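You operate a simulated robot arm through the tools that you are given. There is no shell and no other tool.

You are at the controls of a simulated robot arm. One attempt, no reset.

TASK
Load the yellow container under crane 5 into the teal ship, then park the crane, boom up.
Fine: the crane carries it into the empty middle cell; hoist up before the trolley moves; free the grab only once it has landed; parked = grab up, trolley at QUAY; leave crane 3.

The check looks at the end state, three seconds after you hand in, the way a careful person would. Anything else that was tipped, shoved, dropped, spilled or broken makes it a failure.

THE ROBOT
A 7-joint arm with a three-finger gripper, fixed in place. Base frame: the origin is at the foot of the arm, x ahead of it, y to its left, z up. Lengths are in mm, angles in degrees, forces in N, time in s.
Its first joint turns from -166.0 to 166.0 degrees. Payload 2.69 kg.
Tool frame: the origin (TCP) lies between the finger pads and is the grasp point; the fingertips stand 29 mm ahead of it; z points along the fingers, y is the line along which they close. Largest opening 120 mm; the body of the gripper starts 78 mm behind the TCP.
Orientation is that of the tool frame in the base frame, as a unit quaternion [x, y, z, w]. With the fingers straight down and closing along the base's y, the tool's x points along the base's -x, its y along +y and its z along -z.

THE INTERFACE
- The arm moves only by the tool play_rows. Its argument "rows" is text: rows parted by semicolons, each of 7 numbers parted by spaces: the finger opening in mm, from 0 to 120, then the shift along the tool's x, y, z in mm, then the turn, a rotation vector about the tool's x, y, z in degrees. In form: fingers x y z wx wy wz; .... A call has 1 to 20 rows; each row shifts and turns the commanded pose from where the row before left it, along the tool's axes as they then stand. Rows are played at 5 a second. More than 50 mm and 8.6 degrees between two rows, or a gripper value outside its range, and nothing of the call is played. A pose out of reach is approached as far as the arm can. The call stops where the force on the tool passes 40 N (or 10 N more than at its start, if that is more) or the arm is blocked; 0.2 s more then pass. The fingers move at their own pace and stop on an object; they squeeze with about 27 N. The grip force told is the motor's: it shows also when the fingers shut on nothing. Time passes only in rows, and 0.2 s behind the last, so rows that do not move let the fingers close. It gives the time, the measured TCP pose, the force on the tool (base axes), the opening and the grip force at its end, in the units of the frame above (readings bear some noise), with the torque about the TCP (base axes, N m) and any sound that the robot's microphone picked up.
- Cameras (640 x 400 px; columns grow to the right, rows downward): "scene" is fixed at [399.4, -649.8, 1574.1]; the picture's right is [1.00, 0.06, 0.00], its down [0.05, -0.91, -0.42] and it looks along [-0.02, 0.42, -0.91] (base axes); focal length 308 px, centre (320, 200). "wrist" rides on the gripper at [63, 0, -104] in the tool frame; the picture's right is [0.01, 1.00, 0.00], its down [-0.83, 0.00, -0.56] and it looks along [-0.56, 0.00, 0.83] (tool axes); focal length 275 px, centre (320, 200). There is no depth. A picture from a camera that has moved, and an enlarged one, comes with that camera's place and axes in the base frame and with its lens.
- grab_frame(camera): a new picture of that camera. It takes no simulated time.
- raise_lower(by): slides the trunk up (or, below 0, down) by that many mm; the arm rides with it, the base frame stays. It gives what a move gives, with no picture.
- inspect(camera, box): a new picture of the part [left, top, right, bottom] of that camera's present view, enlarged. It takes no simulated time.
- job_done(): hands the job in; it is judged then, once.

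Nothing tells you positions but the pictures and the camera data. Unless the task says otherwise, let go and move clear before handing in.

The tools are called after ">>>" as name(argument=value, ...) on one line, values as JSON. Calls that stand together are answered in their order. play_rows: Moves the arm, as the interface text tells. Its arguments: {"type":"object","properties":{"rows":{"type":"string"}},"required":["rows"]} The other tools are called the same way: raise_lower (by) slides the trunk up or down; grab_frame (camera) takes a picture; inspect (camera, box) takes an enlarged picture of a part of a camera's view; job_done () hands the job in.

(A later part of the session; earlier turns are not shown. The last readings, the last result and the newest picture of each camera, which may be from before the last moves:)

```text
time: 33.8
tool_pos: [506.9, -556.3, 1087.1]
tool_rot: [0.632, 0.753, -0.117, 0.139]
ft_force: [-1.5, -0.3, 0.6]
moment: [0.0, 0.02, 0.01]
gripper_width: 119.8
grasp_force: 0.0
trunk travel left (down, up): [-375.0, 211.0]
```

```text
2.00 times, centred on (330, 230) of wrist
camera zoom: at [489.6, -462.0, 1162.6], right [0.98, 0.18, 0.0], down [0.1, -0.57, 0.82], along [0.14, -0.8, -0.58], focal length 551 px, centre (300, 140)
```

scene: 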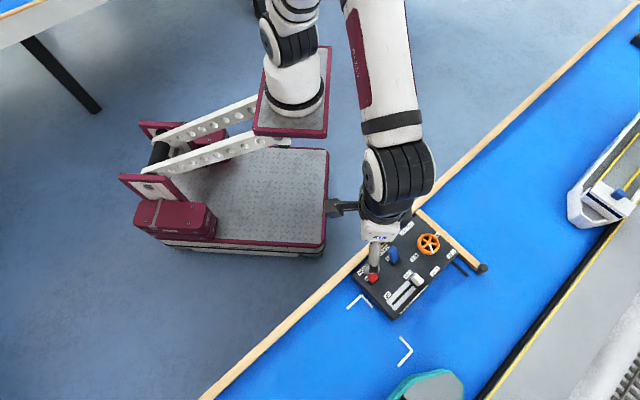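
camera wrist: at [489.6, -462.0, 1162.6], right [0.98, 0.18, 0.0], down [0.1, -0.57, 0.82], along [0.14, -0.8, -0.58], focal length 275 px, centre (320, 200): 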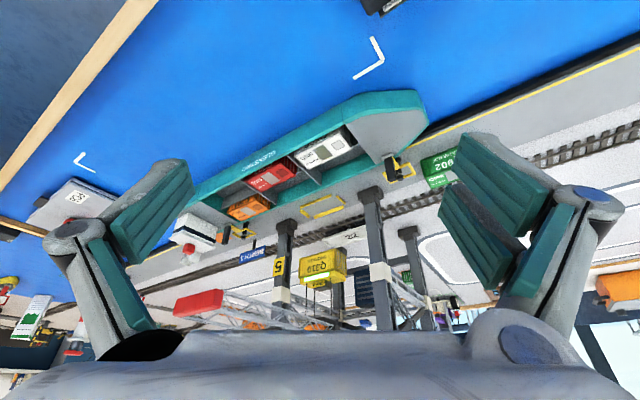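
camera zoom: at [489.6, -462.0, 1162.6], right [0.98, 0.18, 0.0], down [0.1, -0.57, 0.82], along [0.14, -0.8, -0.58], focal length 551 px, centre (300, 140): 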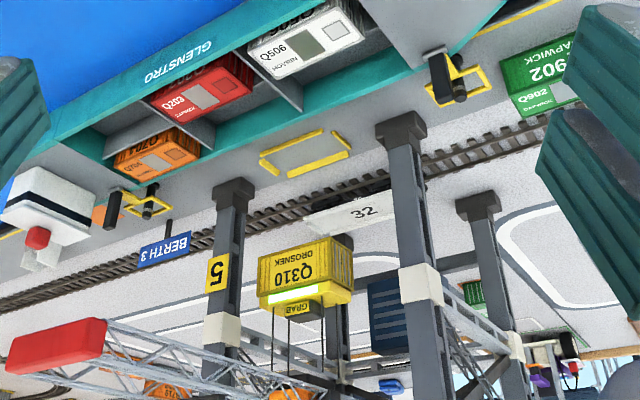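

Q310 hangs locked under the raised grab (green lamp). Now the trolley: move above the wheel (x≈659, y≈-407), fingers open, with yaw chosen so I can turn 60°.

>>> play_rows(rows="120 0 0 0 0 7 0; 100 0 0 0 0 7 0; 80 0 0 0 0 6.4 0; 80 0 0 0 0 0 -5; 80 14.9 26.5 26.7 0 0 0; 80 14.9 26.5 26.7 0 0 0; 80 14.9 26.5 26.7 0 0 0; 80 14.9 26.5 26.7 0 0 0; 80 14.9 26.5 26.7 0 0 0; 80 14.9 26.5 26.7 0 0 0; 80 14.9 26.5 26.7 0 0 0; 80 0 0 0 0 0 0; 80 0 0 0 0 0 0")

>>> grab_frame(camera="wrist")

>>> inspect(camera="scene", box=[345, 205, 495, 325])

```text
time: 36.6
tool_pos: [657.4, -408.5, 896.7]
tool_rot: [0.609, 0.793, -0.003, 0.004]
ft_force: [0.8, 0.0, 0.3]
moment: [-0.03, 0.04, -0.01]
gripper_width: 80.0
grasp_force: 0.0
trunk travel left (down, up): [-375.0, 211.0]
```

```text
taken
camera wrist: at [640.1, -347.8, 1002.2], right [0.96, 0.26, 0.0], down [0.22, -0.8, 0.56], along [0.15, -0.54, -0.83], focal length 275 px, centre (320, 200)
```

wrist: 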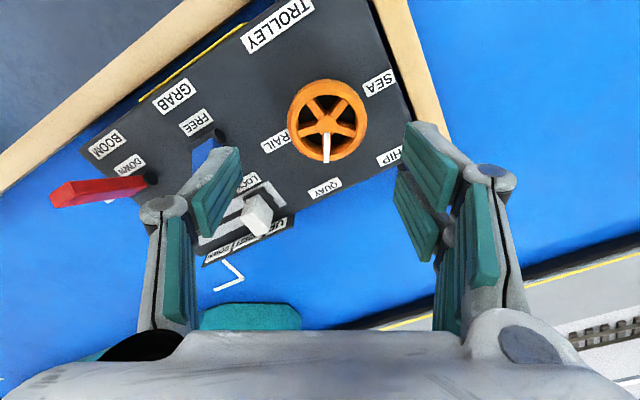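

```text
3.33 times, centred on (420, 265) of scene
camera zoom: at [399.4, -649.8, 1574.1], right [1.0, 0.06, 0.0], down [0.05, -0.91, -0.42], along [-0.02, 0.42, -0.91], focal length 1028 px, centre (-13, -17)
```

zoom: 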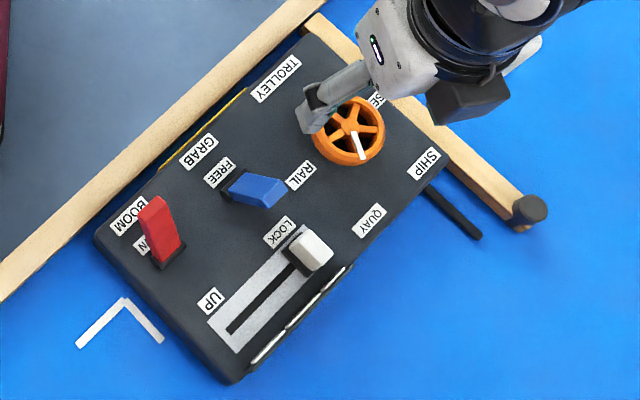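

Hub is nearly centred between the fingers; small correction, then descend around the rim and close.

>>> play_rows(rows="80 1.5 2.5 20 0 0.55 0; 80 0 0 20 0 0 0; 80 0 0 15 0 0 0; 80 0 0 8.7 0 0 0; 80 0 0 0 0 0 0")

>>> grab_frame(camera="wrist")

```text
time: 37.8
tool_pos: [659.1, -407.0, 834.7]
tool_rot: [0.609, 0.793, -0.001, -0.001]
ft_force: [-0.3, -0.7, 0.0]
moment: [-0.01, 0.06, 0.0]
gripper_width: 80.1
grasp_force: 0.0
trunk travel left (down, up): [-375.0, 211.0]
```

```text
taken
camera wrist: at [642.7, -347.1, 939.4], right [0.96, 0.26, 0.0], down [0.22, -0.8, 0.56], along [0.15, -0.54, -0.83], focal length 275 px, centre (320, 200)
```

wrist: 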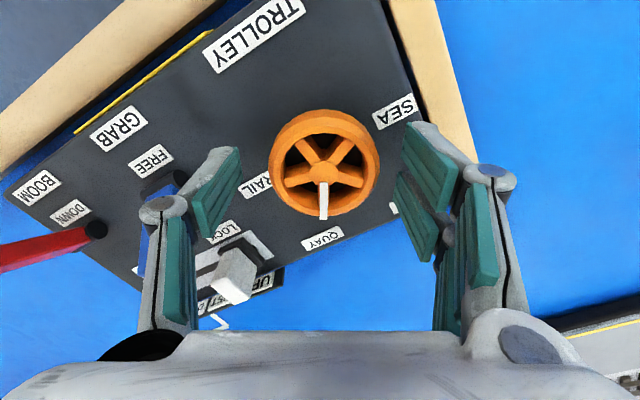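

Wheel rim sits between the fingers; tiny centring adjustment, then grip.

>>> play_rows(rows="70 2.5 1.5 0 0 0 0; 40 0 0 0 0 0 0; 40 0 0 0 0 0 0; 40 0 0 0 0 0 0")

>>> grab_frame(camera="wrist")

```text
time: 38.8
tool_pos: [660.6, -403.8, 834.9]
tool_rot: [0.608, 0.794, 0.0, 0.001]
ft_force: [1.3, -1.8, 2.4]
moment: [0.08, -0.07, 0.03]
gripper_width: 53.4
grasp_force: 45.0
trunk travel left (down, up): [-375.0, 211.0]
```

```text
taken
camera wrist: at [643.7, -344.1, 939.6], right [0.96, 0.26, 0.0], down [0.22, -0.8, 0.56], along [0.15, -0.54, -0.83], focal length 275 px, centre (320, 200)
```

wrist: 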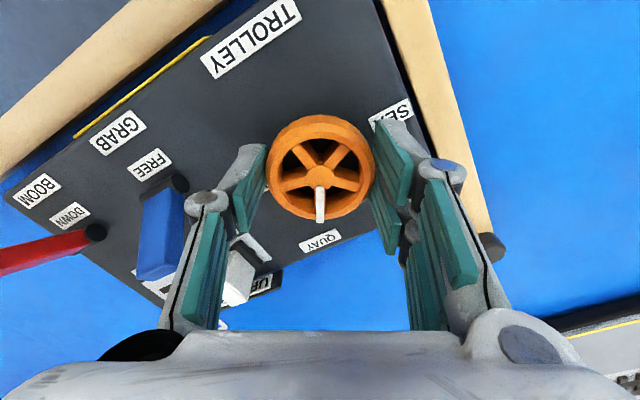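

Gripped at 53 mm. Turn the wheel from QUAY to SHIP: 60° about base +z (tool wz −60).

>>> play_rows(rows="40 0 0 0 0 0 -5; 40 0 0 0 0 0 -5; 40 0 0 0 0 0 -5; 40 0 0 0 0 0 -5; 40 0 0 0 0 0 -5; 40 0 0 0 0 0 -5; 40 0 0 0 0 0 -5; 40 0 0 0 0 0 -5; 40 0 0 0 0 0 -5; 40 0 0 0 0 0 -5; 40 0 0 0 0 0 -5; 40 0 0 0 0 0 -5; 40 0 0 0 0 0 0")

>>> grab_frame(camera="wrist")

>>> inspect(camera="scene", box=[345, 205, 495, 325])

```text
time: 41.6
tool_pos: [658.5, -404.8, 834.5]
tool_rot: [0.131, 0.991, 0.0, -0.001]
ft_force: [-11.6, -25.2, -14.7]
moment: [-0.67, 0.11, -0.05]
gripper_width: 52.8
grasp_force: 44.9
trunk travel left (down, up): [-375.0, 211.0]
```

```text
taken
camera wrist: at [598.3, -390.5, 939.8], right [0.25, 0.97, 0.0], down [0.81, -0.21, 0.55], along [0.54, -0.14, -0.83], focal length 275 px, centre (320, 200)
```

wrist: 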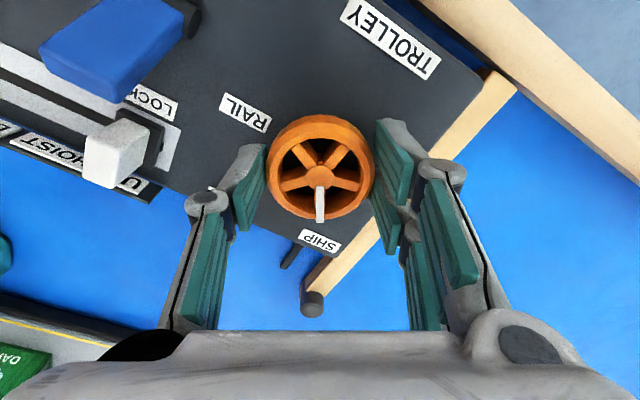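

```text
3.33 times, centred on (420, 265) of scene
camera zoom: at [399.4, -649.8, 1574.1], right [1.0, 0.06, 0.0], down [0.05, -0.91, -0.42], along [-0.02, 0.42, -0.91], focal length 1028 px, centre (-13, -17)
```

zoom: 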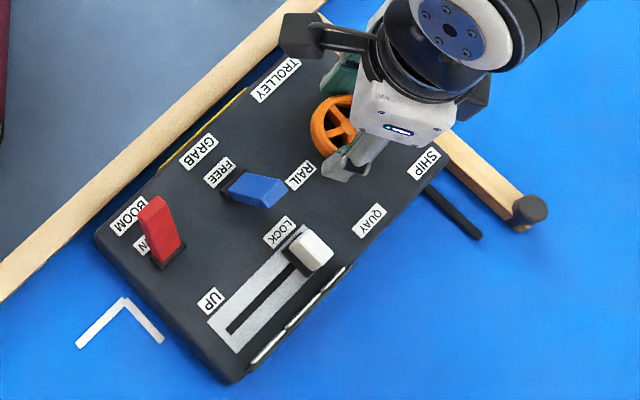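

The pointer now points at SHIP. Release, lift clear, and check the wheel.

>>> play_rows(rows="80 0 0 0 0 0 0; 80 0 0 0 0 0 0; 80 0 0 -20 0 0 0; 80 0 0 -40 0 0 0; 80 0 0 -20 0 0 0; 80 0 0 0 0 0 0")

>>> grab_frame(camera="wrist")

```text
time: 43.0
tool_pos: [662.5, -403.1, 915.2]
tool_rot: [0.131, 0.991, 0.0, 0.0]
ft_force: [0.7, -0.1, 0.0]
moment: [-0.01, 0.03, 0.0]
gripper_width: 80.4
grasp_force: 0.0
trunk travel left (down, up): [-375.0, 211.0]
```

```text
taken
camera wrist: at [600.7, -388.0, 1019.9], right [0.25, 0.97, 0.0], down [0.8, -0.21, 0.56], along [0.54, -0.14, -0.83], focal length 275 px, centre (320, 200)
```

wrist: 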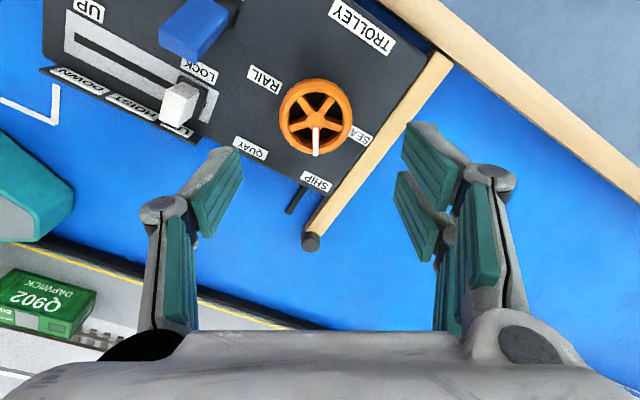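

SHIP is selected. Now look at the crane: has the trolley arrived over the ship?

>>> play_rows(rows="80 0 0 -21.5 0 0 8.1; 100 0 0 -21.5 0 0 8.1; 120 0 0 -21.5 0 0 8.1; 120 0 0 -21.5 0 0 8.1; 120 0 0 -21.5 0 0 8.1; 120 0 0 -21.5 0 0 8.1; 120 0 0 -21.5 0 0 8.1; 120 0 0 -21.5 0 0 8.1; 120 -24.7 -36 0 0 0 0; 120 -24.7 -36 0 0 0 0; 120 -24.7 -36 0 0 0 0; 120 -24.7 -36 0 0 0 0; 120 -24.7 -36 0 0 0 0; 120 0 0 0 0 -7 0; 120 0 0 0 0 -7 0; 120 0 0 0 0 -7 0; 120 0 0 0 0 0 0; 120 0 0 0 0 0 0")

>>> grab_frame(camera="wrist")

>>> inspect(camera="wrist", box=[190, 100, 430, 330])

```text
time: 46.8
tool_pos: [506.6, -555.9, 1086.1]
tool_rot: [0.63, 0.755, -0.117, 0.14]
ft_force: [0.2, 0.2, 0.5]
moment: [-0.02, 0.0, -0.04]
gripper_width: 120.0
grasp_force: 0.0
trunk travel left (down, up): [-375.0, 211.0]
```

```text
taken
camera wrist: at [489.2, -462.0, 1162.3], right [0.98, 0.18, 0.0], down [0.11, -0.57, 0.82], along [0.15, -0.8, -0.58], focal length 275 px, centre (320, 200)
```

wrist: 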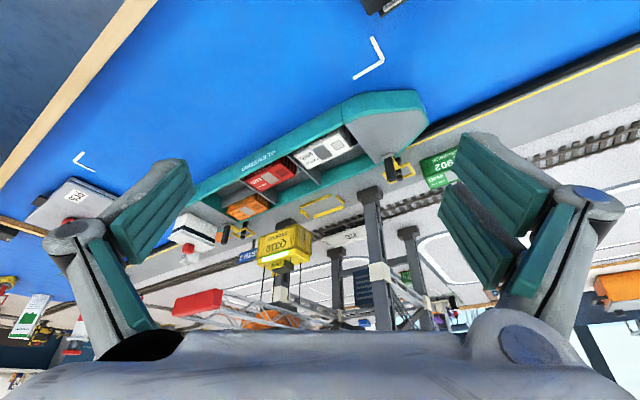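

```text
1.74 times, centred on (310, 215) of wrist
camera zoom: at [489.2, -462.0, 1162.3], right [0.98, 0.18, 0.0], down [0.11, -0.57, 0.82], along [0.15, -0.8, -0.58], focal length 479 px, centre (337, 174)
```

zoom: 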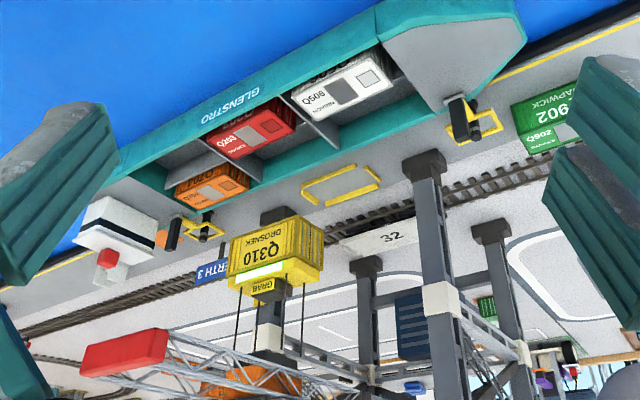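

The trolley moved seaward with the container still up. Before lowering, I take a second, higher view to check it is lined up with the empty middle cell.

>>> play_rows(rows="120 -22.3 -14.7 -28.5 0 1 0; 120 -22.3 -14.7 -28.5 0 1 0; 120 -22.3 -14.7 -28.5 0 1 0; 120 -22.3 -14.7 -28.5 0 1 0; 120 -22.3 -14.7 -28.5 0 1 0; 120 0 0 0 0 0 0; 120 0 0 0 0 0 0")

>>> inspect(camera="wrist", box=[200, 70, 420, 270])

>>> inspect(camera="wrist", box=[230, 100, 370, 230])

```text
time: 48.4
tool_pos: [444.8, -627.1, 1256.5]
tool_rot: [0.635, 0.76, -0.09, 0.106]
ft_force: [-0.4, -1.1, -0.2]
moment: [0.0, 0.0, 0.01]
gripper_width: 120.0
grasp_force: 0.1
trunk travel left (down, up): [-375.0, 211.0]
```

```text
2.00 times, centred on (310, 170) of wrist
camera zoom: at [428.7, -540.4, 1340.9], right [0.98, 0.18, 0.0], down [0.12, -0.63, 0.76], along [0.14, -0.75, -0.65], focal length 551 px, centre (340, 260)
```

zoom: 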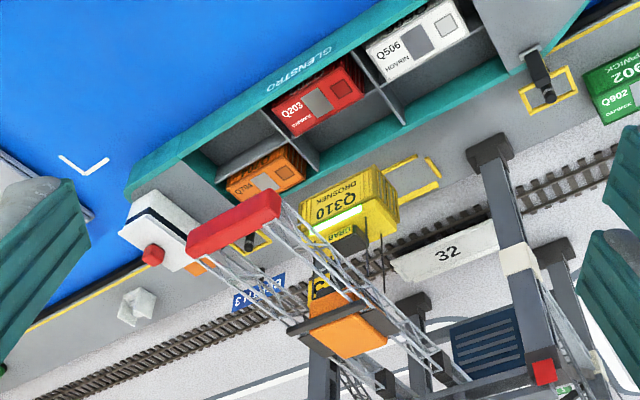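

```text
3.08 times, centred on (300, 165) of wrist
camera zoom: at [428.7, -540.4, 1340.9], right [0.98, 0.18, 0.0], down [0.12, -0.63, 0.76], along [0.14, -0.75, -0.65], focal length 847 px, centre (382, 308)
```

zoom: 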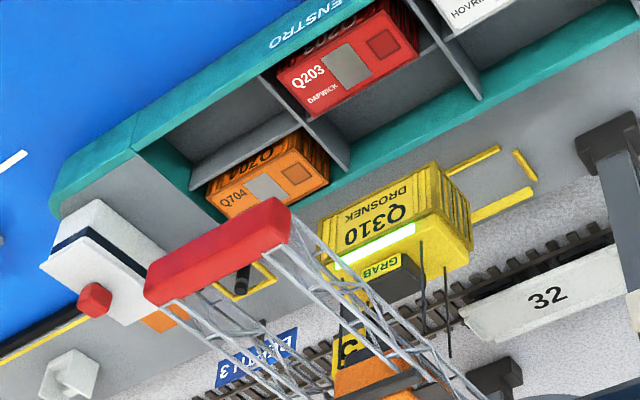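

Triangulating, the hanging container (centre ≈ (510, -937)) projects right onto the middle of the empty quay-side middle cell. Now back to the hoist knob to lower it.

>>> play_rows(rows="100 0 0 40 0 5.33 0; 70 0 0 40 0 5.33 0; 36 0 0 40 0 5.33 0; 36 0 0 30 0 0 -7; 36 0 0 30 0 0 -7; 36 0 0 30 0 0 -7; 36 0 0 30 0 0 -7; 36 0 0 30 0 0 -7; 36 0 0 0 0 0 0")

```text
time: 50.4
tool_pos: [447.2, -650.0, 989.7]
tool_rot: [0.381, 0.925, -0.001, 0.0]
ft_force: [-1.6, 0.7, 0.3]
moment: [0.02, -0.01, -0.03]
gripper_width: 36.0
grasp_force: 0.0
trunk travel left (down, up): [-375.0, 211.0]
```

>>> play_rows(rows="36 -3.5 38.6 18.3 0 0 0; 36 -3.5 38.6 18.3 0 0 0; 36 -3.5 38.6 18.3 0 0 0; 36 -3.5 38.6 18.3 0 0 0; 36 -3.5 38.6 18.3 0 0 0; 36 -3.5 38.6 18.3 0 0 0; 36 0 0 0 0 0 0; 36 0 0 0 0 0 0")

>>> grab_frame(camera="wrist")

```text
time: 52.2
tool_pos: [624.2, -498.4, 879.0]
tool_rot: [0.381, 0.925, -0.001, -0.001]
ft_force: [-0.1, 0.7, 0.9]
moment: [0.02, 0.0, 0.0]
gripper_width: 36.2
grasp_force: 0.0
trunk travel left (down, up): [-375.0, 211.0]
```

```text
taken
camera wrist: at [578.7, -454.4, 984.9], right [0.7, 0.71, 0.0], down [0.59, -0.58, 0.56], along [0.4, -0.39, -0.83], focal length 275 px, centre (320, 200)
```

wrist: 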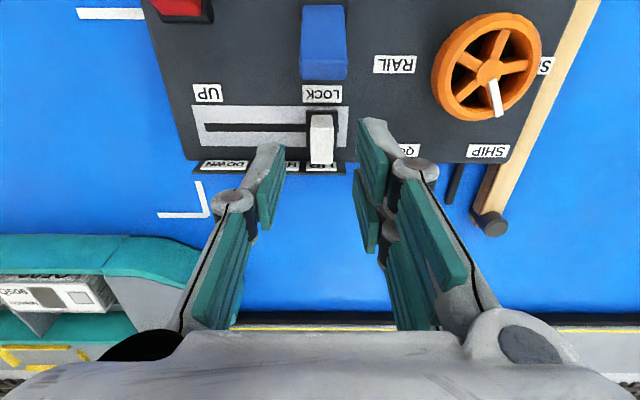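

Knob between the fingers, pointer at SHIP, blue lever at LOCK. Descend and push the hoist to DOWN.

>>> play_rows(rows="36 -3 0 20 0 0 0; 36 0 0 14 0 0 0; 36 0 0 8 0 0 0; 36 0 0 4 0 0 0; 36 0 -8 0 0 0 0; 36 0 -8 0 0 0 0; 36 0 -8 0 0 0 0; 36 0 -8 0 0 0 0; 36 0 -8 0 0 0 0; 36 0 -8 0 0 0 0; 36 0 -8 0 0 0 0; 36 0 0 0 0 0 0")

>>> grab_frame(camera="wrist")

```text
time: 54.8
tool_pos: [589.1, -541.1, 834.9]
tool_rot: [0.381, 0.925, 0.0, 0.0]
ft_force: [-1.5, 0.4, -0.7]
moment: [0.01, -0.02, -0.03]
gripper_width: 36.5
grasp_force: 0.1
trunk travel left (down, up): [-375.0, 211.0]
```

```text
taken
camera wrist: at [543.0, -498.2, 939.8], right [0.7, 0.71, 0.0], down [0.59, -0.58, 0.56], along [0.4, -0.39, -0.83], focal length 275 px, centre (320, 200)
```

wrist: 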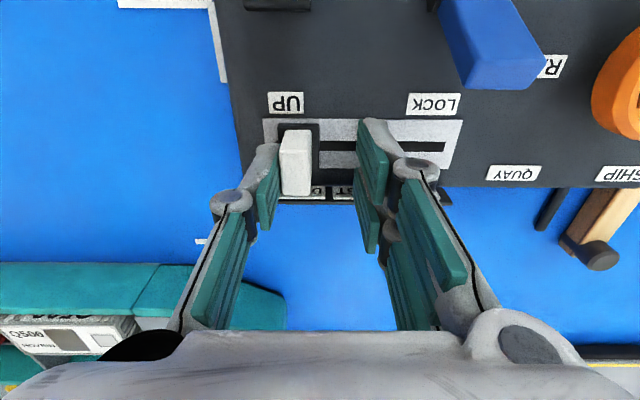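

Hoist knob is at DOWN. Lift and check that the container landed in the cell before freeing the grab.

>>> play_rows(rows="36 0 0 -30 0 0 0; 36 0 0 -44 0 0 0; 60 0 0 -44 0 0 7; 90 0 0 -44 0 0 7; 120 0 0 -44 0 0 7; 120 0 0 -44 0 0 7; 120 0 0 0 0 0 7; 120 0 -28 0 0 -7 0; 120 0 -28 0 0 -7 0; 120 0 -28 0 0 -7 0; 120 0 0 0 0 0 0; 120 0 0 0 0 0 0")

>>> inspect(camera="wrist", box=[190, 100, 430, 330])

>>> inspect(camera="wrist", box=[220, 130, 360, 250])

```text
time: 57.4
tool_pos: [508.1, -557.8, 1083.7]
tool_rot: [0.63, 0.755, -0.117, 0.14]
ft_force: [0.4, 0.2, -0.6]
moment: [0.02, 0.0, 0.02]
gripper_width: 120.0
grasp_force: 0.1
trunk travel left (down, up): [-375.0, 211.0]
```

```text
1.74 times, centred on (310, 215) of wrist
camera zoom: at [490.1, -463.6, 1159.8], right [0.98, 0.18, 0.0], down [0.11, -0.57, 0.82], along [0.15, -0.8, -0.58], focal length 479 px, centre (337, 174)
```

zoom: 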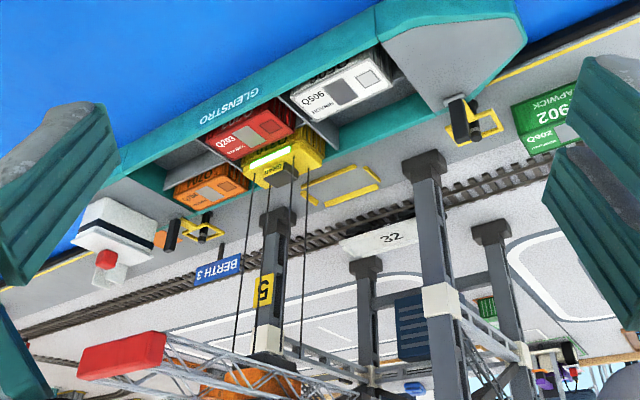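

```text
3.33 times, centred on (290, 190) of wrist
camera zoom: at [490.1, -463.6, 1159.8], right [0.98, 0.18, 0.0], down [0.11, -0.57, 0.82], along [0.15, -0.8, -0.58], focal length 918 px, centre (420, 233)
```

zoom: 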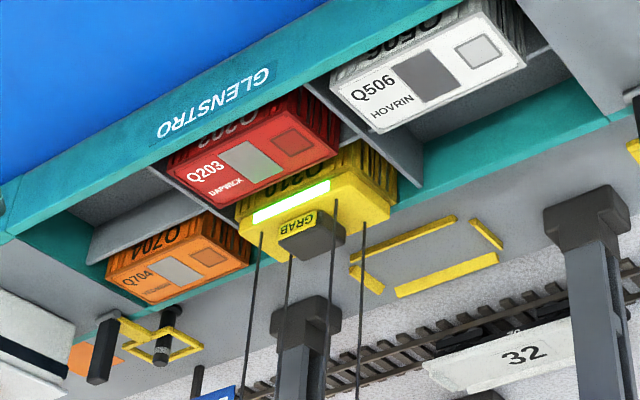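

It appears to be in the middle cell beside the red one. I'll wait a second and compare to be sure it has finished lowering.

>>> play_rows(rows="120 0 0 0 0 0 0; 120 0 0 0 0 0 0; 120 0 0 0 0 0 0; 120 0 0 0 0 0 0; 120 0 0 0 0 0 0; 120 0 0 0 0 0 0; 120 0 0 0 0 0 0; 120 0 0 0 0 0 0")

>>> inspect(camera="wrist", box=[250, 150, 330, 220])

>>> inspect(camera="wrist", box=[220, 130, 360, 250])

```text
time: 59.2
tool_pos: [506.9, -557.1, 1085.5]
tool_rot: [0.63, 0.755, -0.117, 0.14]
ft_force: [0.1, 0.6, -0.2]
moment: [-0.02, -0.01, -0.01]
gripper_width: 119.9
grasp_force: 0.0
trunk travel left (down, up): [-375.0, 211.0]
```

```text
5.71 times, centred on (290, 185) of wrist
camera zoom: at [490.2, -463.6, 1159.8], right [0.98, 0.18, 0.0], down [0.11, -0.57, 0.82], along [0.15, -0.8, -0.58], focal length 1573 px, centre (491, 286)
```

zoom: 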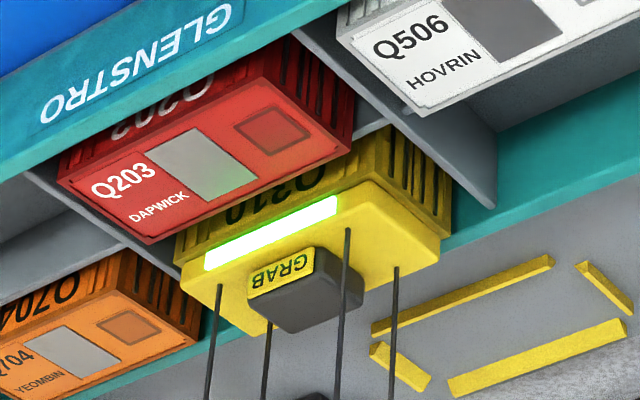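

```text
3.33 times, centred on (290, 190) of wrist
camera zoom: at [490.2, -463.6, 1159.8], right [0.98, 0.18, 0.0], down [0.11, -0.57, 0.82], along [0.15, -0.8, -0.58], focal length 918 px, centre (420, 233)
```

zoom: 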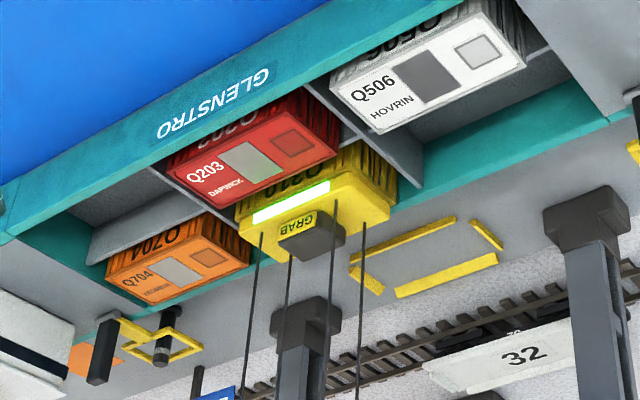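

The container has landed steadily in the empty middle cell. Now free the grab: approach the blue lever from its far side with closed fingers.

>>> play_rows(rows="120 0 0 0 0 7 0; 90 0 0 0 0 7 0; 60 0 0 0 0 6.4 0; 30 0 0 0 0 0 -7; 0 0 0 0 0 0 -7; 0 0 0 0 0 0 -7; 0 0 0 0 0 0 -7; 0 0 0 0 0 0 -7; 0 -5.4 21.1 30.9 0 0 0; 0 -5.4 21.1 30.9 0 0 0; 0 -5.4 21.1 30.9 0 0 0; 0 -5.4 21.1 30.9 0 0 0; 0 -5.4 21.1 30.9 0 0 0; 0 -5.4 21.1 30.9 0 0 0; 0 0 0 0 0 0 0; 0 0 0 0 0 0 0")

>>> grab_frame(camera="wrist")

>>> inspect(camera="scene", box=[345, 205, 495, 325])

```text
time: 62.6
tool_pos: [618.9, -490.9, 899.4]
tool_rot: [0.381, 0.925, -0.005, 0.002]
ft_force: [0.2, 0.4, 0.2]
moment: [-0.01, 0.01, 0.03]
gripper_width: 0.0
grasp_force: 26.9
trunk travel left (down, up): [-375.0, 211.0]
```

```text
taken
camera wrist: at [573.6, -446.9, 1002.8], right [0.7, 0.71, -0.01], down [0.59, -0.58, 0.56], along [0.4, -0.4, -0.83], focal length 275 px, centre (320, 200)
```

wrist: 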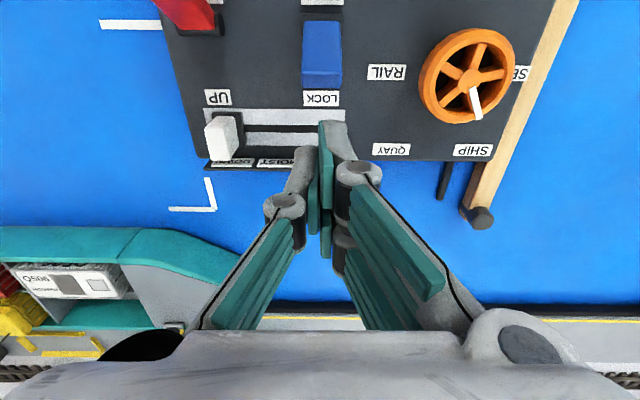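

```text
3.33 times, centred on (420, 265) of scene
camera zoom: at [399.4, -649.8, 1574.1], right [1.0, 0.06, 0.0], down [0.05, -0.91, -0.42], along [-0.02, 0.42, -0.91], focal length 1028 px, centre (-13, -17)
```

zoom: 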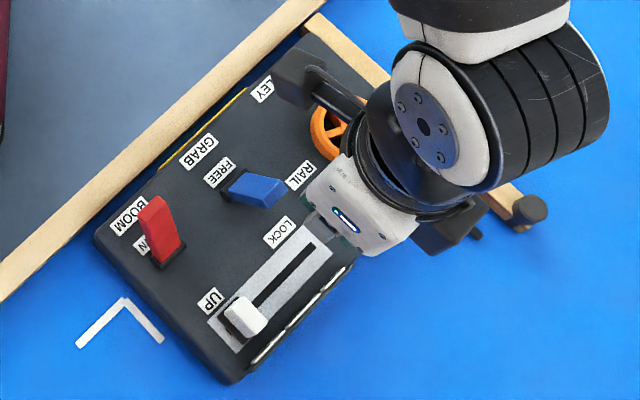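

Fingers are beyond the blue lever's tip. Descend behind it and push it back toward FREE.

>>> play_rows(rows="0 0 0 20 0 0 0; 0 0 0 16 0 0 0; 0 0 0 9 0 0 0; 0 7 0 0 0 0 0; 0 7 0 0 0 0 0; 0 7 0 0 0 0 0; 0 7 0 0 0 0 0; 0 6 0 0 0 0 0; 0 6 0 0 0 0 0; 0 5 0 0 0 0 0; 0 4 0 0 0 0 0; 0 0 0 0 0 0 0")

>>> grab_frame(camera="wrist")

>>> inspect(camera="scene", box=[345, 205, 495, 325])

```text
time: 65.2
tool_pos: [586.8, -460.7, 855.2]
tool_rot: [0.38, 0.925, -0.007, 0.007]
ft_force: [23.2, -22.3, 5.2]
moment: [-0.49, -0.59, -0.1]
gripper_width: 0.0
grasp_force: 27.0
trunk travel left (down, up): [-375.0, 211.0]
```

```text
taken
camera wrist: at [540.6, -415.9, 958.3], right [0.7, 0.71, -0.01], down [0.59, -0.57, 0.57], along [0.4, -0.4, -0.82], focal length 275 px, centre (320, 200)
```

wrist: 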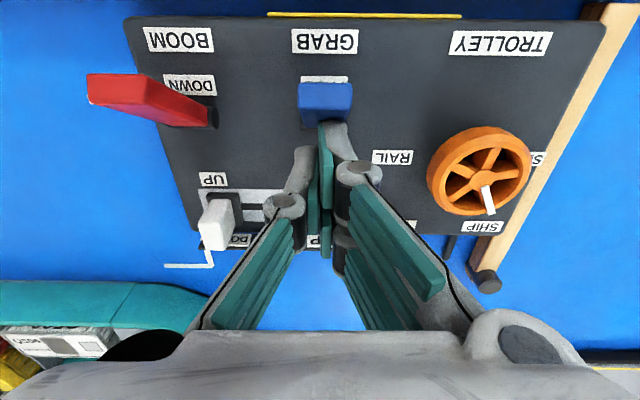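

```text
3.33 times, centred on (420, 265) of scene
camera zoom: at [399.4, -649.8, 1574.1], right [1.0, 0.06, 0.0], down [0.05, -0.91, -0.42], along [-0.02, 0.42, -0.91], focal length 1028 px, centre (-13, -17)
```

zoom: 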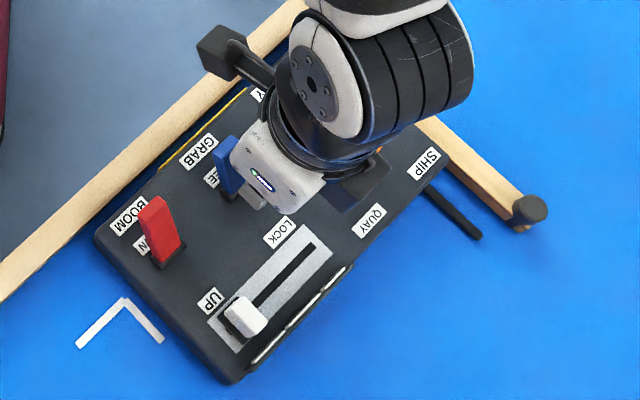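

The lever leans to FREE again and is against its stop. Back off, lift, open to 36, and check.

>>> play_rows(rows="0 -6 0 0 0 0 0; 0 -8 0 0 0 0 0; 0 -10 0 -30 0 0 0; 36 -10 0 -30 0 0 0; 36 0 0 0 0 0 0; 36 0 0 0 0 0 0")

>>> grab_frame(camera="wrist")

>>> inspect(camera="scene", box=[345, 205, 495, 325])

>>> inspect(camera="wrist", box=[0, 250, 200, 390])

```text
time: 66.6
tool_pos: [606.8, -482.0, 914.6]
tool_rot: [0.381, 0.924, -0.005, 0.003]
ft_force: [-0.3, 0.1, -0.3]
moment: [-0.03, 0.0, -0.02]
gripper_width: 36.1
grasp_force: 0.0
trunk travel left (down, up): [-375.0, 211.0]
```

```text
taken
camera wrist: at [561.4, -437.3, 1018.1], right [0.7, 0.71, -0.01], down [0.59, -0.58, 0.56], along [0.4, -0.4, -0.83], focal length 275 px, centre (320, 200)
```

wrist: 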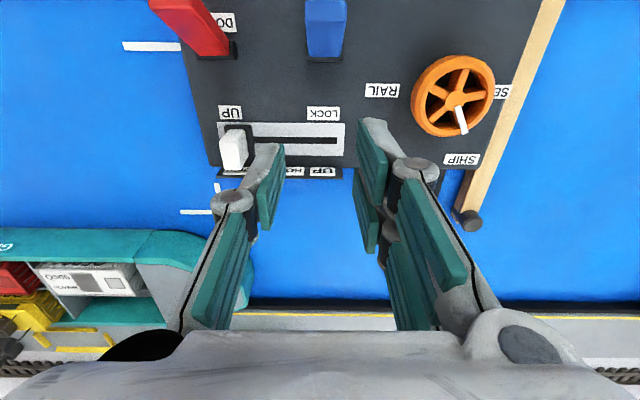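

```text
3.33 times, centred on (420, 265) of scene
camera zoom: at [399.4, -649.8, 1574.1], right [1.0, 0.06, 0.0], down [0.05, -0.91, -0.42], along [-0.02, 0.42, -0.91], focal length 1028 px, centre (-13, -17)
```

zoom: 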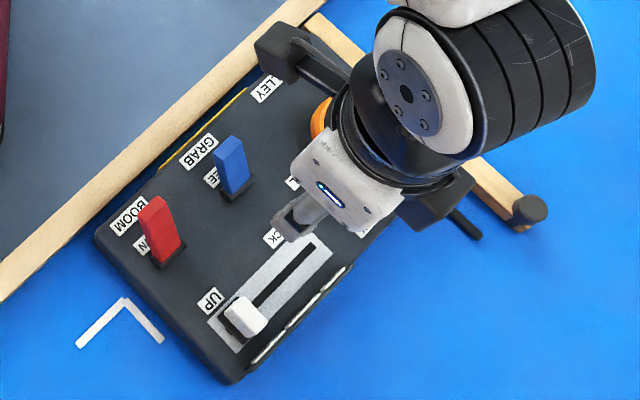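

```text
2.86 times, centred on (100, 320) of wrist
camera zoom: at [561.4, -437.3, 1018.1], right [0.7, 0.71, -0.01], down [0.59, -0.58, 0.56], along [0.4, -0.4, -0.83], focal length 786 px, centre (949, -143)
```

zoom: 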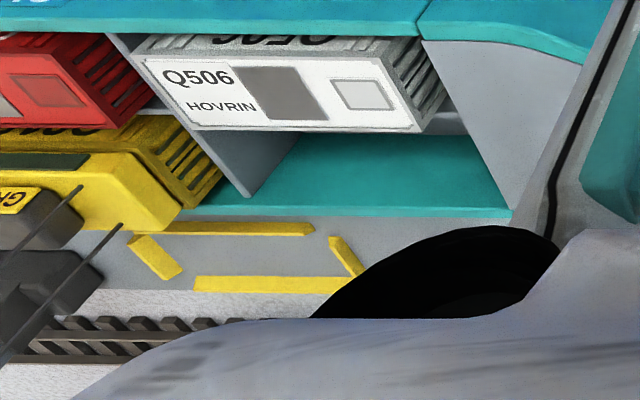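

Grab lamp is off – the container is free. Now hoist up: go to the knob at its DOWN end.

>>> play_rows(rows="36 -13.5 -32.8 0 -0.39 0.54 0; 36 -13.5 -32.8 0 0 0 0; 36 0 0 20 0 0 0; 36 0 0 15 0 0 0; 36 0 0 0 0 0 0; 36 0 0 0 0 0 0")

>>> grab_frame(camera="wrist")

```text
time: 68.0
tool_pos: [579.5, -547.4, 879.2]
tool_rot: [0.381, 0.925, 0.0, -0.001]
ft_force: [-0.2, 0.2, 0.0]
moment: [0.02, -0.03, 0.0]
gripper_width: 36.1
grasp_force: 0.0
trunk travel left (down, up): [-375.0, 211.0]
```

```text
taken
camera wrist: at [533.9, -504.2, 985.0], right [0.7, 0.71, 0.0], down [0.59, -0.58, 0.56], along [0.4, -0.39, -0.83], focal length 275 px, centre (320, 200)
```

wrist: 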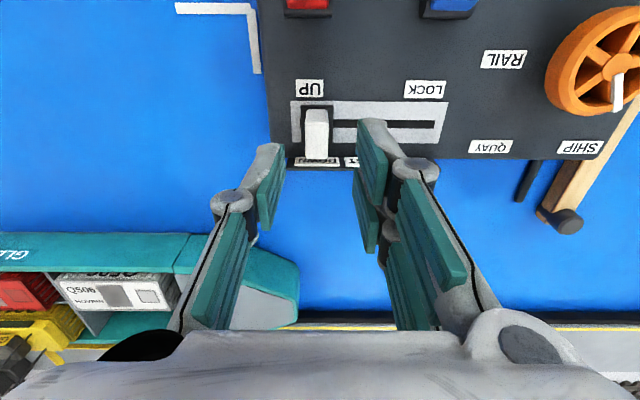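

Aligned with the knob. Descend and push it to UP.

>>> play_rows(rows="36 0 0 20 0 0 0; 36 0 0 14 0 0 0; 36 0 0 8 0 0 0; 36 0 0 4 0 0 0; 36 0 8 0 0 0 0; 36 0 8 0 0 0 0; 36 0 8 0 0 0 0; 36 0 8 0 0 0 0; 36 0 8 0 0 0 0; 36 0 8 0 0 0 0; 36 0 8 0 0 0 0; 36 0 0 0 0 0 0")

>>> grab_frame(camera="wrist")

```text
time: 70.6
tool_pos: [619.7, -507.4, 831.3]
tool_rot: [0.38, 0.925, 0.001, 0.0]
ft_force: [-0.4, 0.5, 0.4]
moment: [-0.03, -0.01, -0.04]
gripper_width: 36.1
grasp_force: 0.0
trunk travel left (down, up): [-375.0, 211.0]
```

```text
taken
camera wrist: at [574.7, -463.3, 937.6], right [0.7, 0.71, 0.0], down [0.59, -0.58, 0.56], along [0.4, -0.39, -0.83], focal length 275 px, centre (320, 200)
```

wrist: 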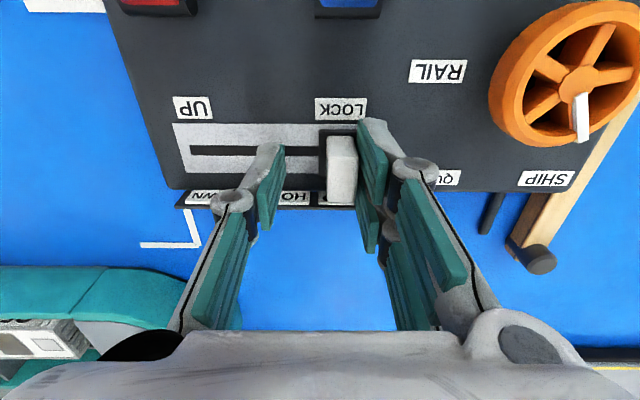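

Hoist knob is at UP. Lift and check that the grab went up and left the container in its cell.

>>> play_rows(rows="36 0 0 -30 0 0 0; 36 0 0 -44 0 0 0; 60 0 0 -44 0 0 7; 90 0 0 -44 0 0 7; 120 0 0 -44 0 0 7; 120 0 0 -44 0 0 7; 120 0 0 0 0 0 7; 120 -9 -40 0 0 -7 0; 120 -9 -40 0 0 -7 0; 120 -9 -40 0 0 -7 0; 120 0 0 0 0 0 0; 120 0 0 0 0 0 0")

>>> inspect(camera="wrist", box=[190, 100, 430, 330])

>>> inspect(camera="wrist", box=[220, 130, 360, 250])

```text
time: 73.2
tool_pos: [505.7, -555.6, 1086.1]
tool_rot: [0.63, 0.755, -0.118, 0.14]
ft_force: [-0.6, 0.9, 1.1]
moment: [0.01, 0.0, -0.01]
gripper_width: 119.7
grasp_force: 0.1
trunk travel left (down, up): [-375.0, 211.0]
```

```text
1.74 times, centred on (310, 215) of wrist
camera zoom: at [487.7, -462.2, 1162.0], right [0.98, 0.18, 0.0], down [0.11, -0.57, 0.82], along [0.15, -0.8, -0.58], focal length 479 px, centre (337, 174)
```

zoom: 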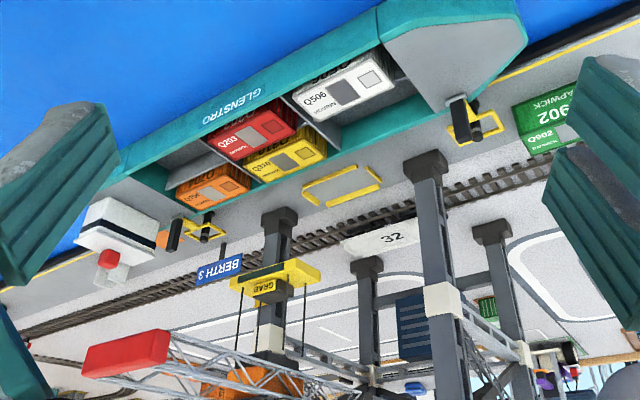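

```text
3.33 times, centred on (290, 190) of wrist
camera zoom: at [487.7, -462.2, 1162.0], right [0.98, 0.18, 0.0], down [0.11, -0.57, 0.82], along [0.15, -0.8, -0.58], focal length 918 px, centre (420, 233)
```

zoom: 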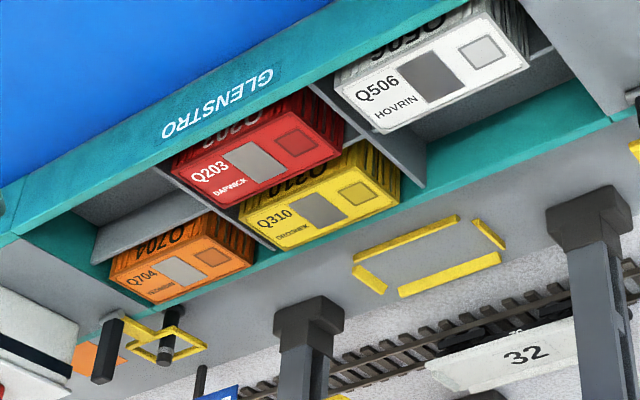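

Q310 sits properly in the middle cell and the grab is up. Now return the trolley to QUAY: approach the wheel at yaw 15°.

>>> play_rows(rows="120 0 0 0 0 7 0; 100 0 0 0 0 7 0; 80 0 0 0 0 7 0; 80 0 0 0 0 0 -8.1; 80 0 0 0 0 0 -8.1; 80 0 0 0 0 0 -8.1; 80 0 0 0 0 0 -8.1; 80 0 0 0 0 0 -8.1; 80 0 0 0 0 0 -8.1; 80 0 0 0 0 0 -8.1; 80 0 0 0 0 0 -8.1; 80 -15.6 26.5 26.6 0 0 0; 80 -15.6 26.5 26.6 0 0 0; 80 -15.6 26.5 26.6 0 0 0; 80 -15.6 26.5 26.6 0 0 0; 80 -15.6 26.5 26.6 0 0 0; 80 -15.6 26.5 26.6 0 0 0; 80 -15.6 26.5 26.6 0 0 0; 80 0 0 0 0 0 0; 80 0 0 0 0 0 0")

>>> grab_frame(camera="wrist")

```text
time: 77.4
tool_pos: [659.2, -404.1, 900.0]
tool_rot: [0.13, 0.991, 0.001, -0.001]
ft_force: [-1.1, 0.0, -0.5]
moment: [-0.04, -0.03, 0.01]
gripper_width: 80.2
grasp_force: 0.1
trunk travel left (down, up): [-375.0, 211.0]
```

```text
taken
camera wrist: at [597.5, -388.7, 1005.7], right [0.25, 0.97, 0.0], down [0.8, -0.21, 0.56], along [0.54, -0.14, -0.83], focal length 275 px, centre (320, 200)
```

wrist: 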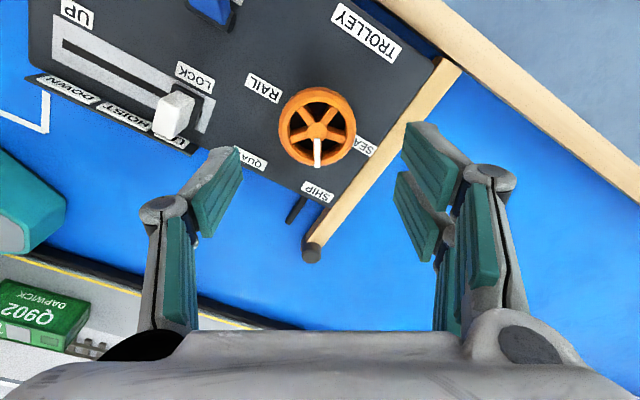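

Hub nearly centred; correct ~2 mm, descend and grip the rim.

>>> play_rows(rows="80 -2.1 -1.1 20 0 0 0; 80 0 0 20 0 0 0; 80 0 0 17 0 0 0; 80 0 0 8.5 0 0 0; 60 0 0 0 0 0 0; 40 0 0 0 0 0 0; 40 0 0 0 0 0 0; 40 0 0 0 0 0 0")

>>> grab_frame(camera="wrist")

```text
time: 79.2
tool_pos: [661.2, -406.1, 834.9]
tool_rot: [0.131, 0.991, -0.001, 0.0]
ft_force: [-3.0, -17.4, 0.1]
moment: [-0.99, -0.2, 0.0]
gripper_width: 52.7
grasp_force: 44.9
trunk travel left (down, up): [-375.0, 211.0]
```

```text
taken
camera wrist: at [599.8, -391.0, 940.5], right [0.26, 0.97, 0.0], down [0.8, -0.21, 0.56], along [0.54, -0.14, -0.83], focal length 275 px, centre (320, 200)
```

wrist: 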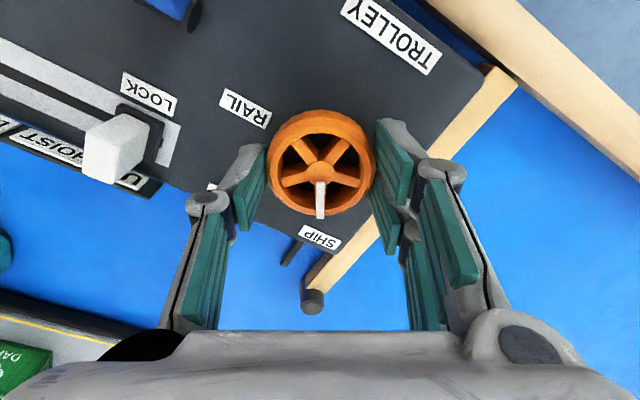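

Gripped. Turn the wheel back 60° (tool wz +60) to QUAY.

>>> play_rows(rows="40 0 -0.7 0 0 0 0; 40 0 0 0 0 0 5; 40 0 0 0 0 0 5; 40 0 0 0 0 0 5; 40 0 0 0 0 0 5; 40 0 0 0 0 0 5; 40 0 0 0 0 0 5; 40 0 0 0 0 0 5; 40 0 0 0 0 0 5; 40 0 0 0 0 0 5; 40 0 0 0 0 0 5; 40 0 0 0 0 0 5; 40 0 0 0 0 0 5; 40 0 0 0 0 0 0")

>>> grab_frame(camera="wrist")

```text
time: 82.2
tool_pos: [660.8, -406.7, 835.8]
tool_rot: [0.609, 0.793, 0.0, -0.001]
ft_force: [-7.5, -13.5, 27.5]
moment: [-0.39, -0.01, -0.05]
gripper_width: 52.8
grasp_force: 44.3
trunk travel left (down, up): [-375.0, 211.0]
```

```text
taken
camera wrist: at [644.1, -346.2, 940.4], right [0.96, 0.26, 0.0], down [0.22, -0.8, 0.56], along [0.15, -0.54, -0.83], focal length 275 px, centre (320, 200)
```

wrist: 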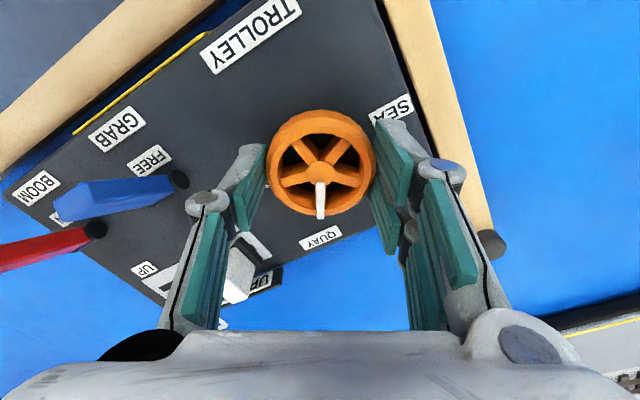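

Pointer is at QUAY again. Release, lift, and look at the panel.

>>> play_rows(rows="80 0 0 0 0 0 0; 80 0 0 0 0 0 0; 80 0 0 -20 0 0 0; 80 0 0 -40 0 0 0; 80 0 0 -20 0 0 0; 80 0 0 0 0 0 0")

>>> grab_frame(camera="wrist")

```text
time: 83.6
tool_pos: [661.4, -407.2, 913.6]
tool_rot: [0.609, 0.793, 0.001, -0.001]
ft_force: [0.1, 0.9, 0.8]
moment: [0.02, 0.01, 0.01]
gripper_width: 79.9
grasp_force: 0.2
trunk travel left (down, up): [-375.0, 211.0]
```

```text
taken
camera wrist: at [643.8, -348.5, 1019.2], right [0.96, 0.26, 0.0], down [0.22, -0.8, 0.55], along [0.15, -0.54, -0.83], focal length 275 px, centre (320, 200)
```

wrist: 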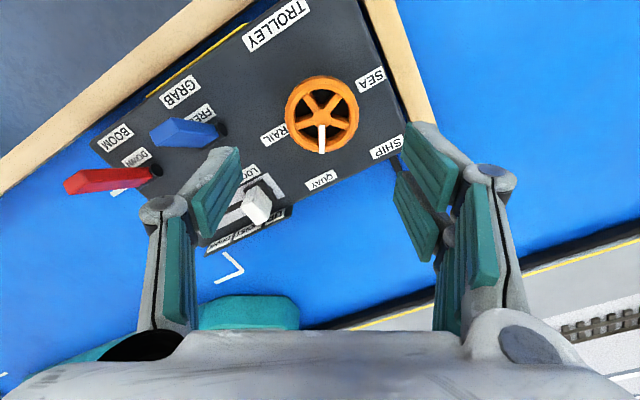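

QUAY selected. Check the crane: trolley back over the quay before the boom goes up.

>>> play_rows(rows="80 -14.9 -26.8 -24.7 0 0 0; 100 -14.9 -26.8 -24.7 0 0 0; 120 -14.9 -26.8 -24.7 0 0 0; 120 -14.9 -26.8 -24.7 0 0 0; 120 -14.9 -26.8 -24.7 0 0 0; 120 -14.9 -26.8 -24.7 0 0 0; 120 -14.9 -26.8 -24.7 0 0 0; 120 0 0 0 0 0 5; 120 0 0 0 0 -7 0; 120 0 0 0 0 -7 0; 120 0 0 0 0 -7 0; 120 0 0 0 0 0 0; 120 0 0 0 0 0 0")

>>> inspect(camera="wrist", box=[190, 100, 430, 330])

>>> inspect(camera="wrist", box=[240, 200, 400, 330])

```text
time: 86.4
tool_pos: [507.7, -554.4, 1088.6]
tool_rot: [0.631, 0.754, -0.117, 0.139]
ft_force: [0.1, 0.0, -0.5]
moment: [-0.01, 0.0, 0.04]
gripper_width: 120.2
grasp_force: 0.1
trunk travel left (down, up): [-375.0, 211.0]
```

```text
1.74 times, centred on (310, 215) of wrist
camera zoom: at [490.7, -461.3, 1163.8], right [0.98, 0.18, 0.0], down [0.1, -0.57, 0.82], along [0.14, -0.8, -0.58], focal length 479 px, centre (337, 174)
```

zoom: 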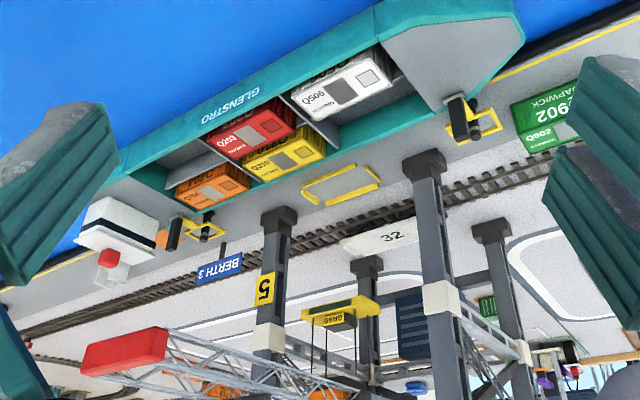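

```text
3.08 times, centred on (320, 265) of wrist
camera zoom: at [490.7, -461.3, 1163.8], right [0.98, 0.18, 0.0], down [0.1, -0.57, 0.82], along [0.14, -0.8, -0.58], focal length 847 px, centre (320, 0)
```

zoom: 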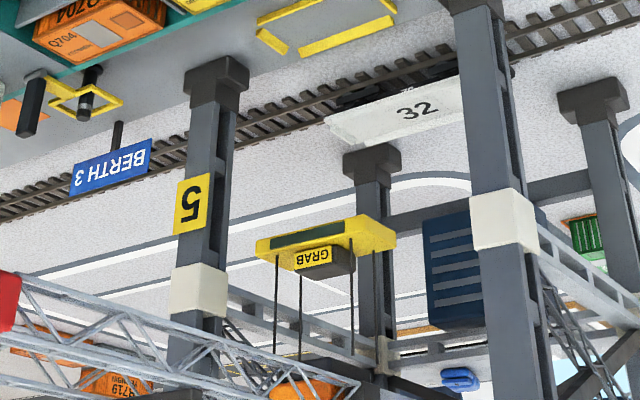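

Trolley is at QUAY with the grab up. Last: boom up. I move to the near side of the red lever with closed fingers.

>>> play_rows(rows="120 0 0 0 0 7 0; 90 0 0 0 0 7 0; 60 0 0 0 0 7 0; 30 0 0 0 0 0 -7; 0 0 0 0 0 0 -7; 0 0 0 0 0 0 -7; 0 0 0 0 0 0 -7; 0 0 0 0 0 0 -7; 0 15.7 9.6 37.7 0 0 0; 0 15.7 9.6 37.7 0 0 0; 0 15.7 9.6 37.7 0 0 0; 0 15.7 9.6 37.7 0 0 0; 0 15.7 9.6 37.7 0 0 0; 0 0 0 0 0 0 0; 0 0 0 0 0 0 0")

>>> grab_frame(camera="wrist")

>>> inspect(camera="scene", box=[345, 205, 495, 325])

```text
time: 89.6
tool_pos: [488.6, -462.1, 899.4]
tool_rot: [0.382, 0.924, 0.0, -0.001]
ft_force: [0.6, -1.0, -0.8]
moment: [0.01, -0.03, 0.03]
gripper_width: 0.0
grasp_force: 27.0
trunk travel left (down, up): [-375.0, 211.0]
```

```text
taken
camera wrist: at [442.8, -419.1, 1003.9], right [0.7, 0.71, 0.0], down [0.59, -0.58, 0.56], along [0.39, -0.39, -0.83], focal length 275 px, centre (320, 200)
```

wrist: 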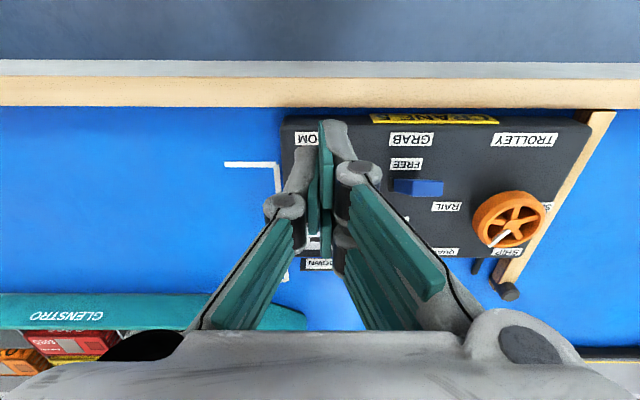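

```text
3.33 times, centred on (420, 265) of scene
camera zoom: at [399.4, -649.8, 1574.1], right [1.0, 0.06, 0.0], down [0.05, -0.91, -0.42], along [-0.02, 0.42, -0.91], focal length 1028 px, centre (-13, -17)
```

zoom: 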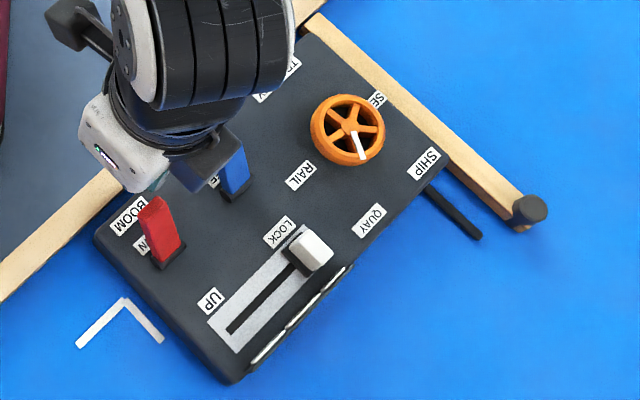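

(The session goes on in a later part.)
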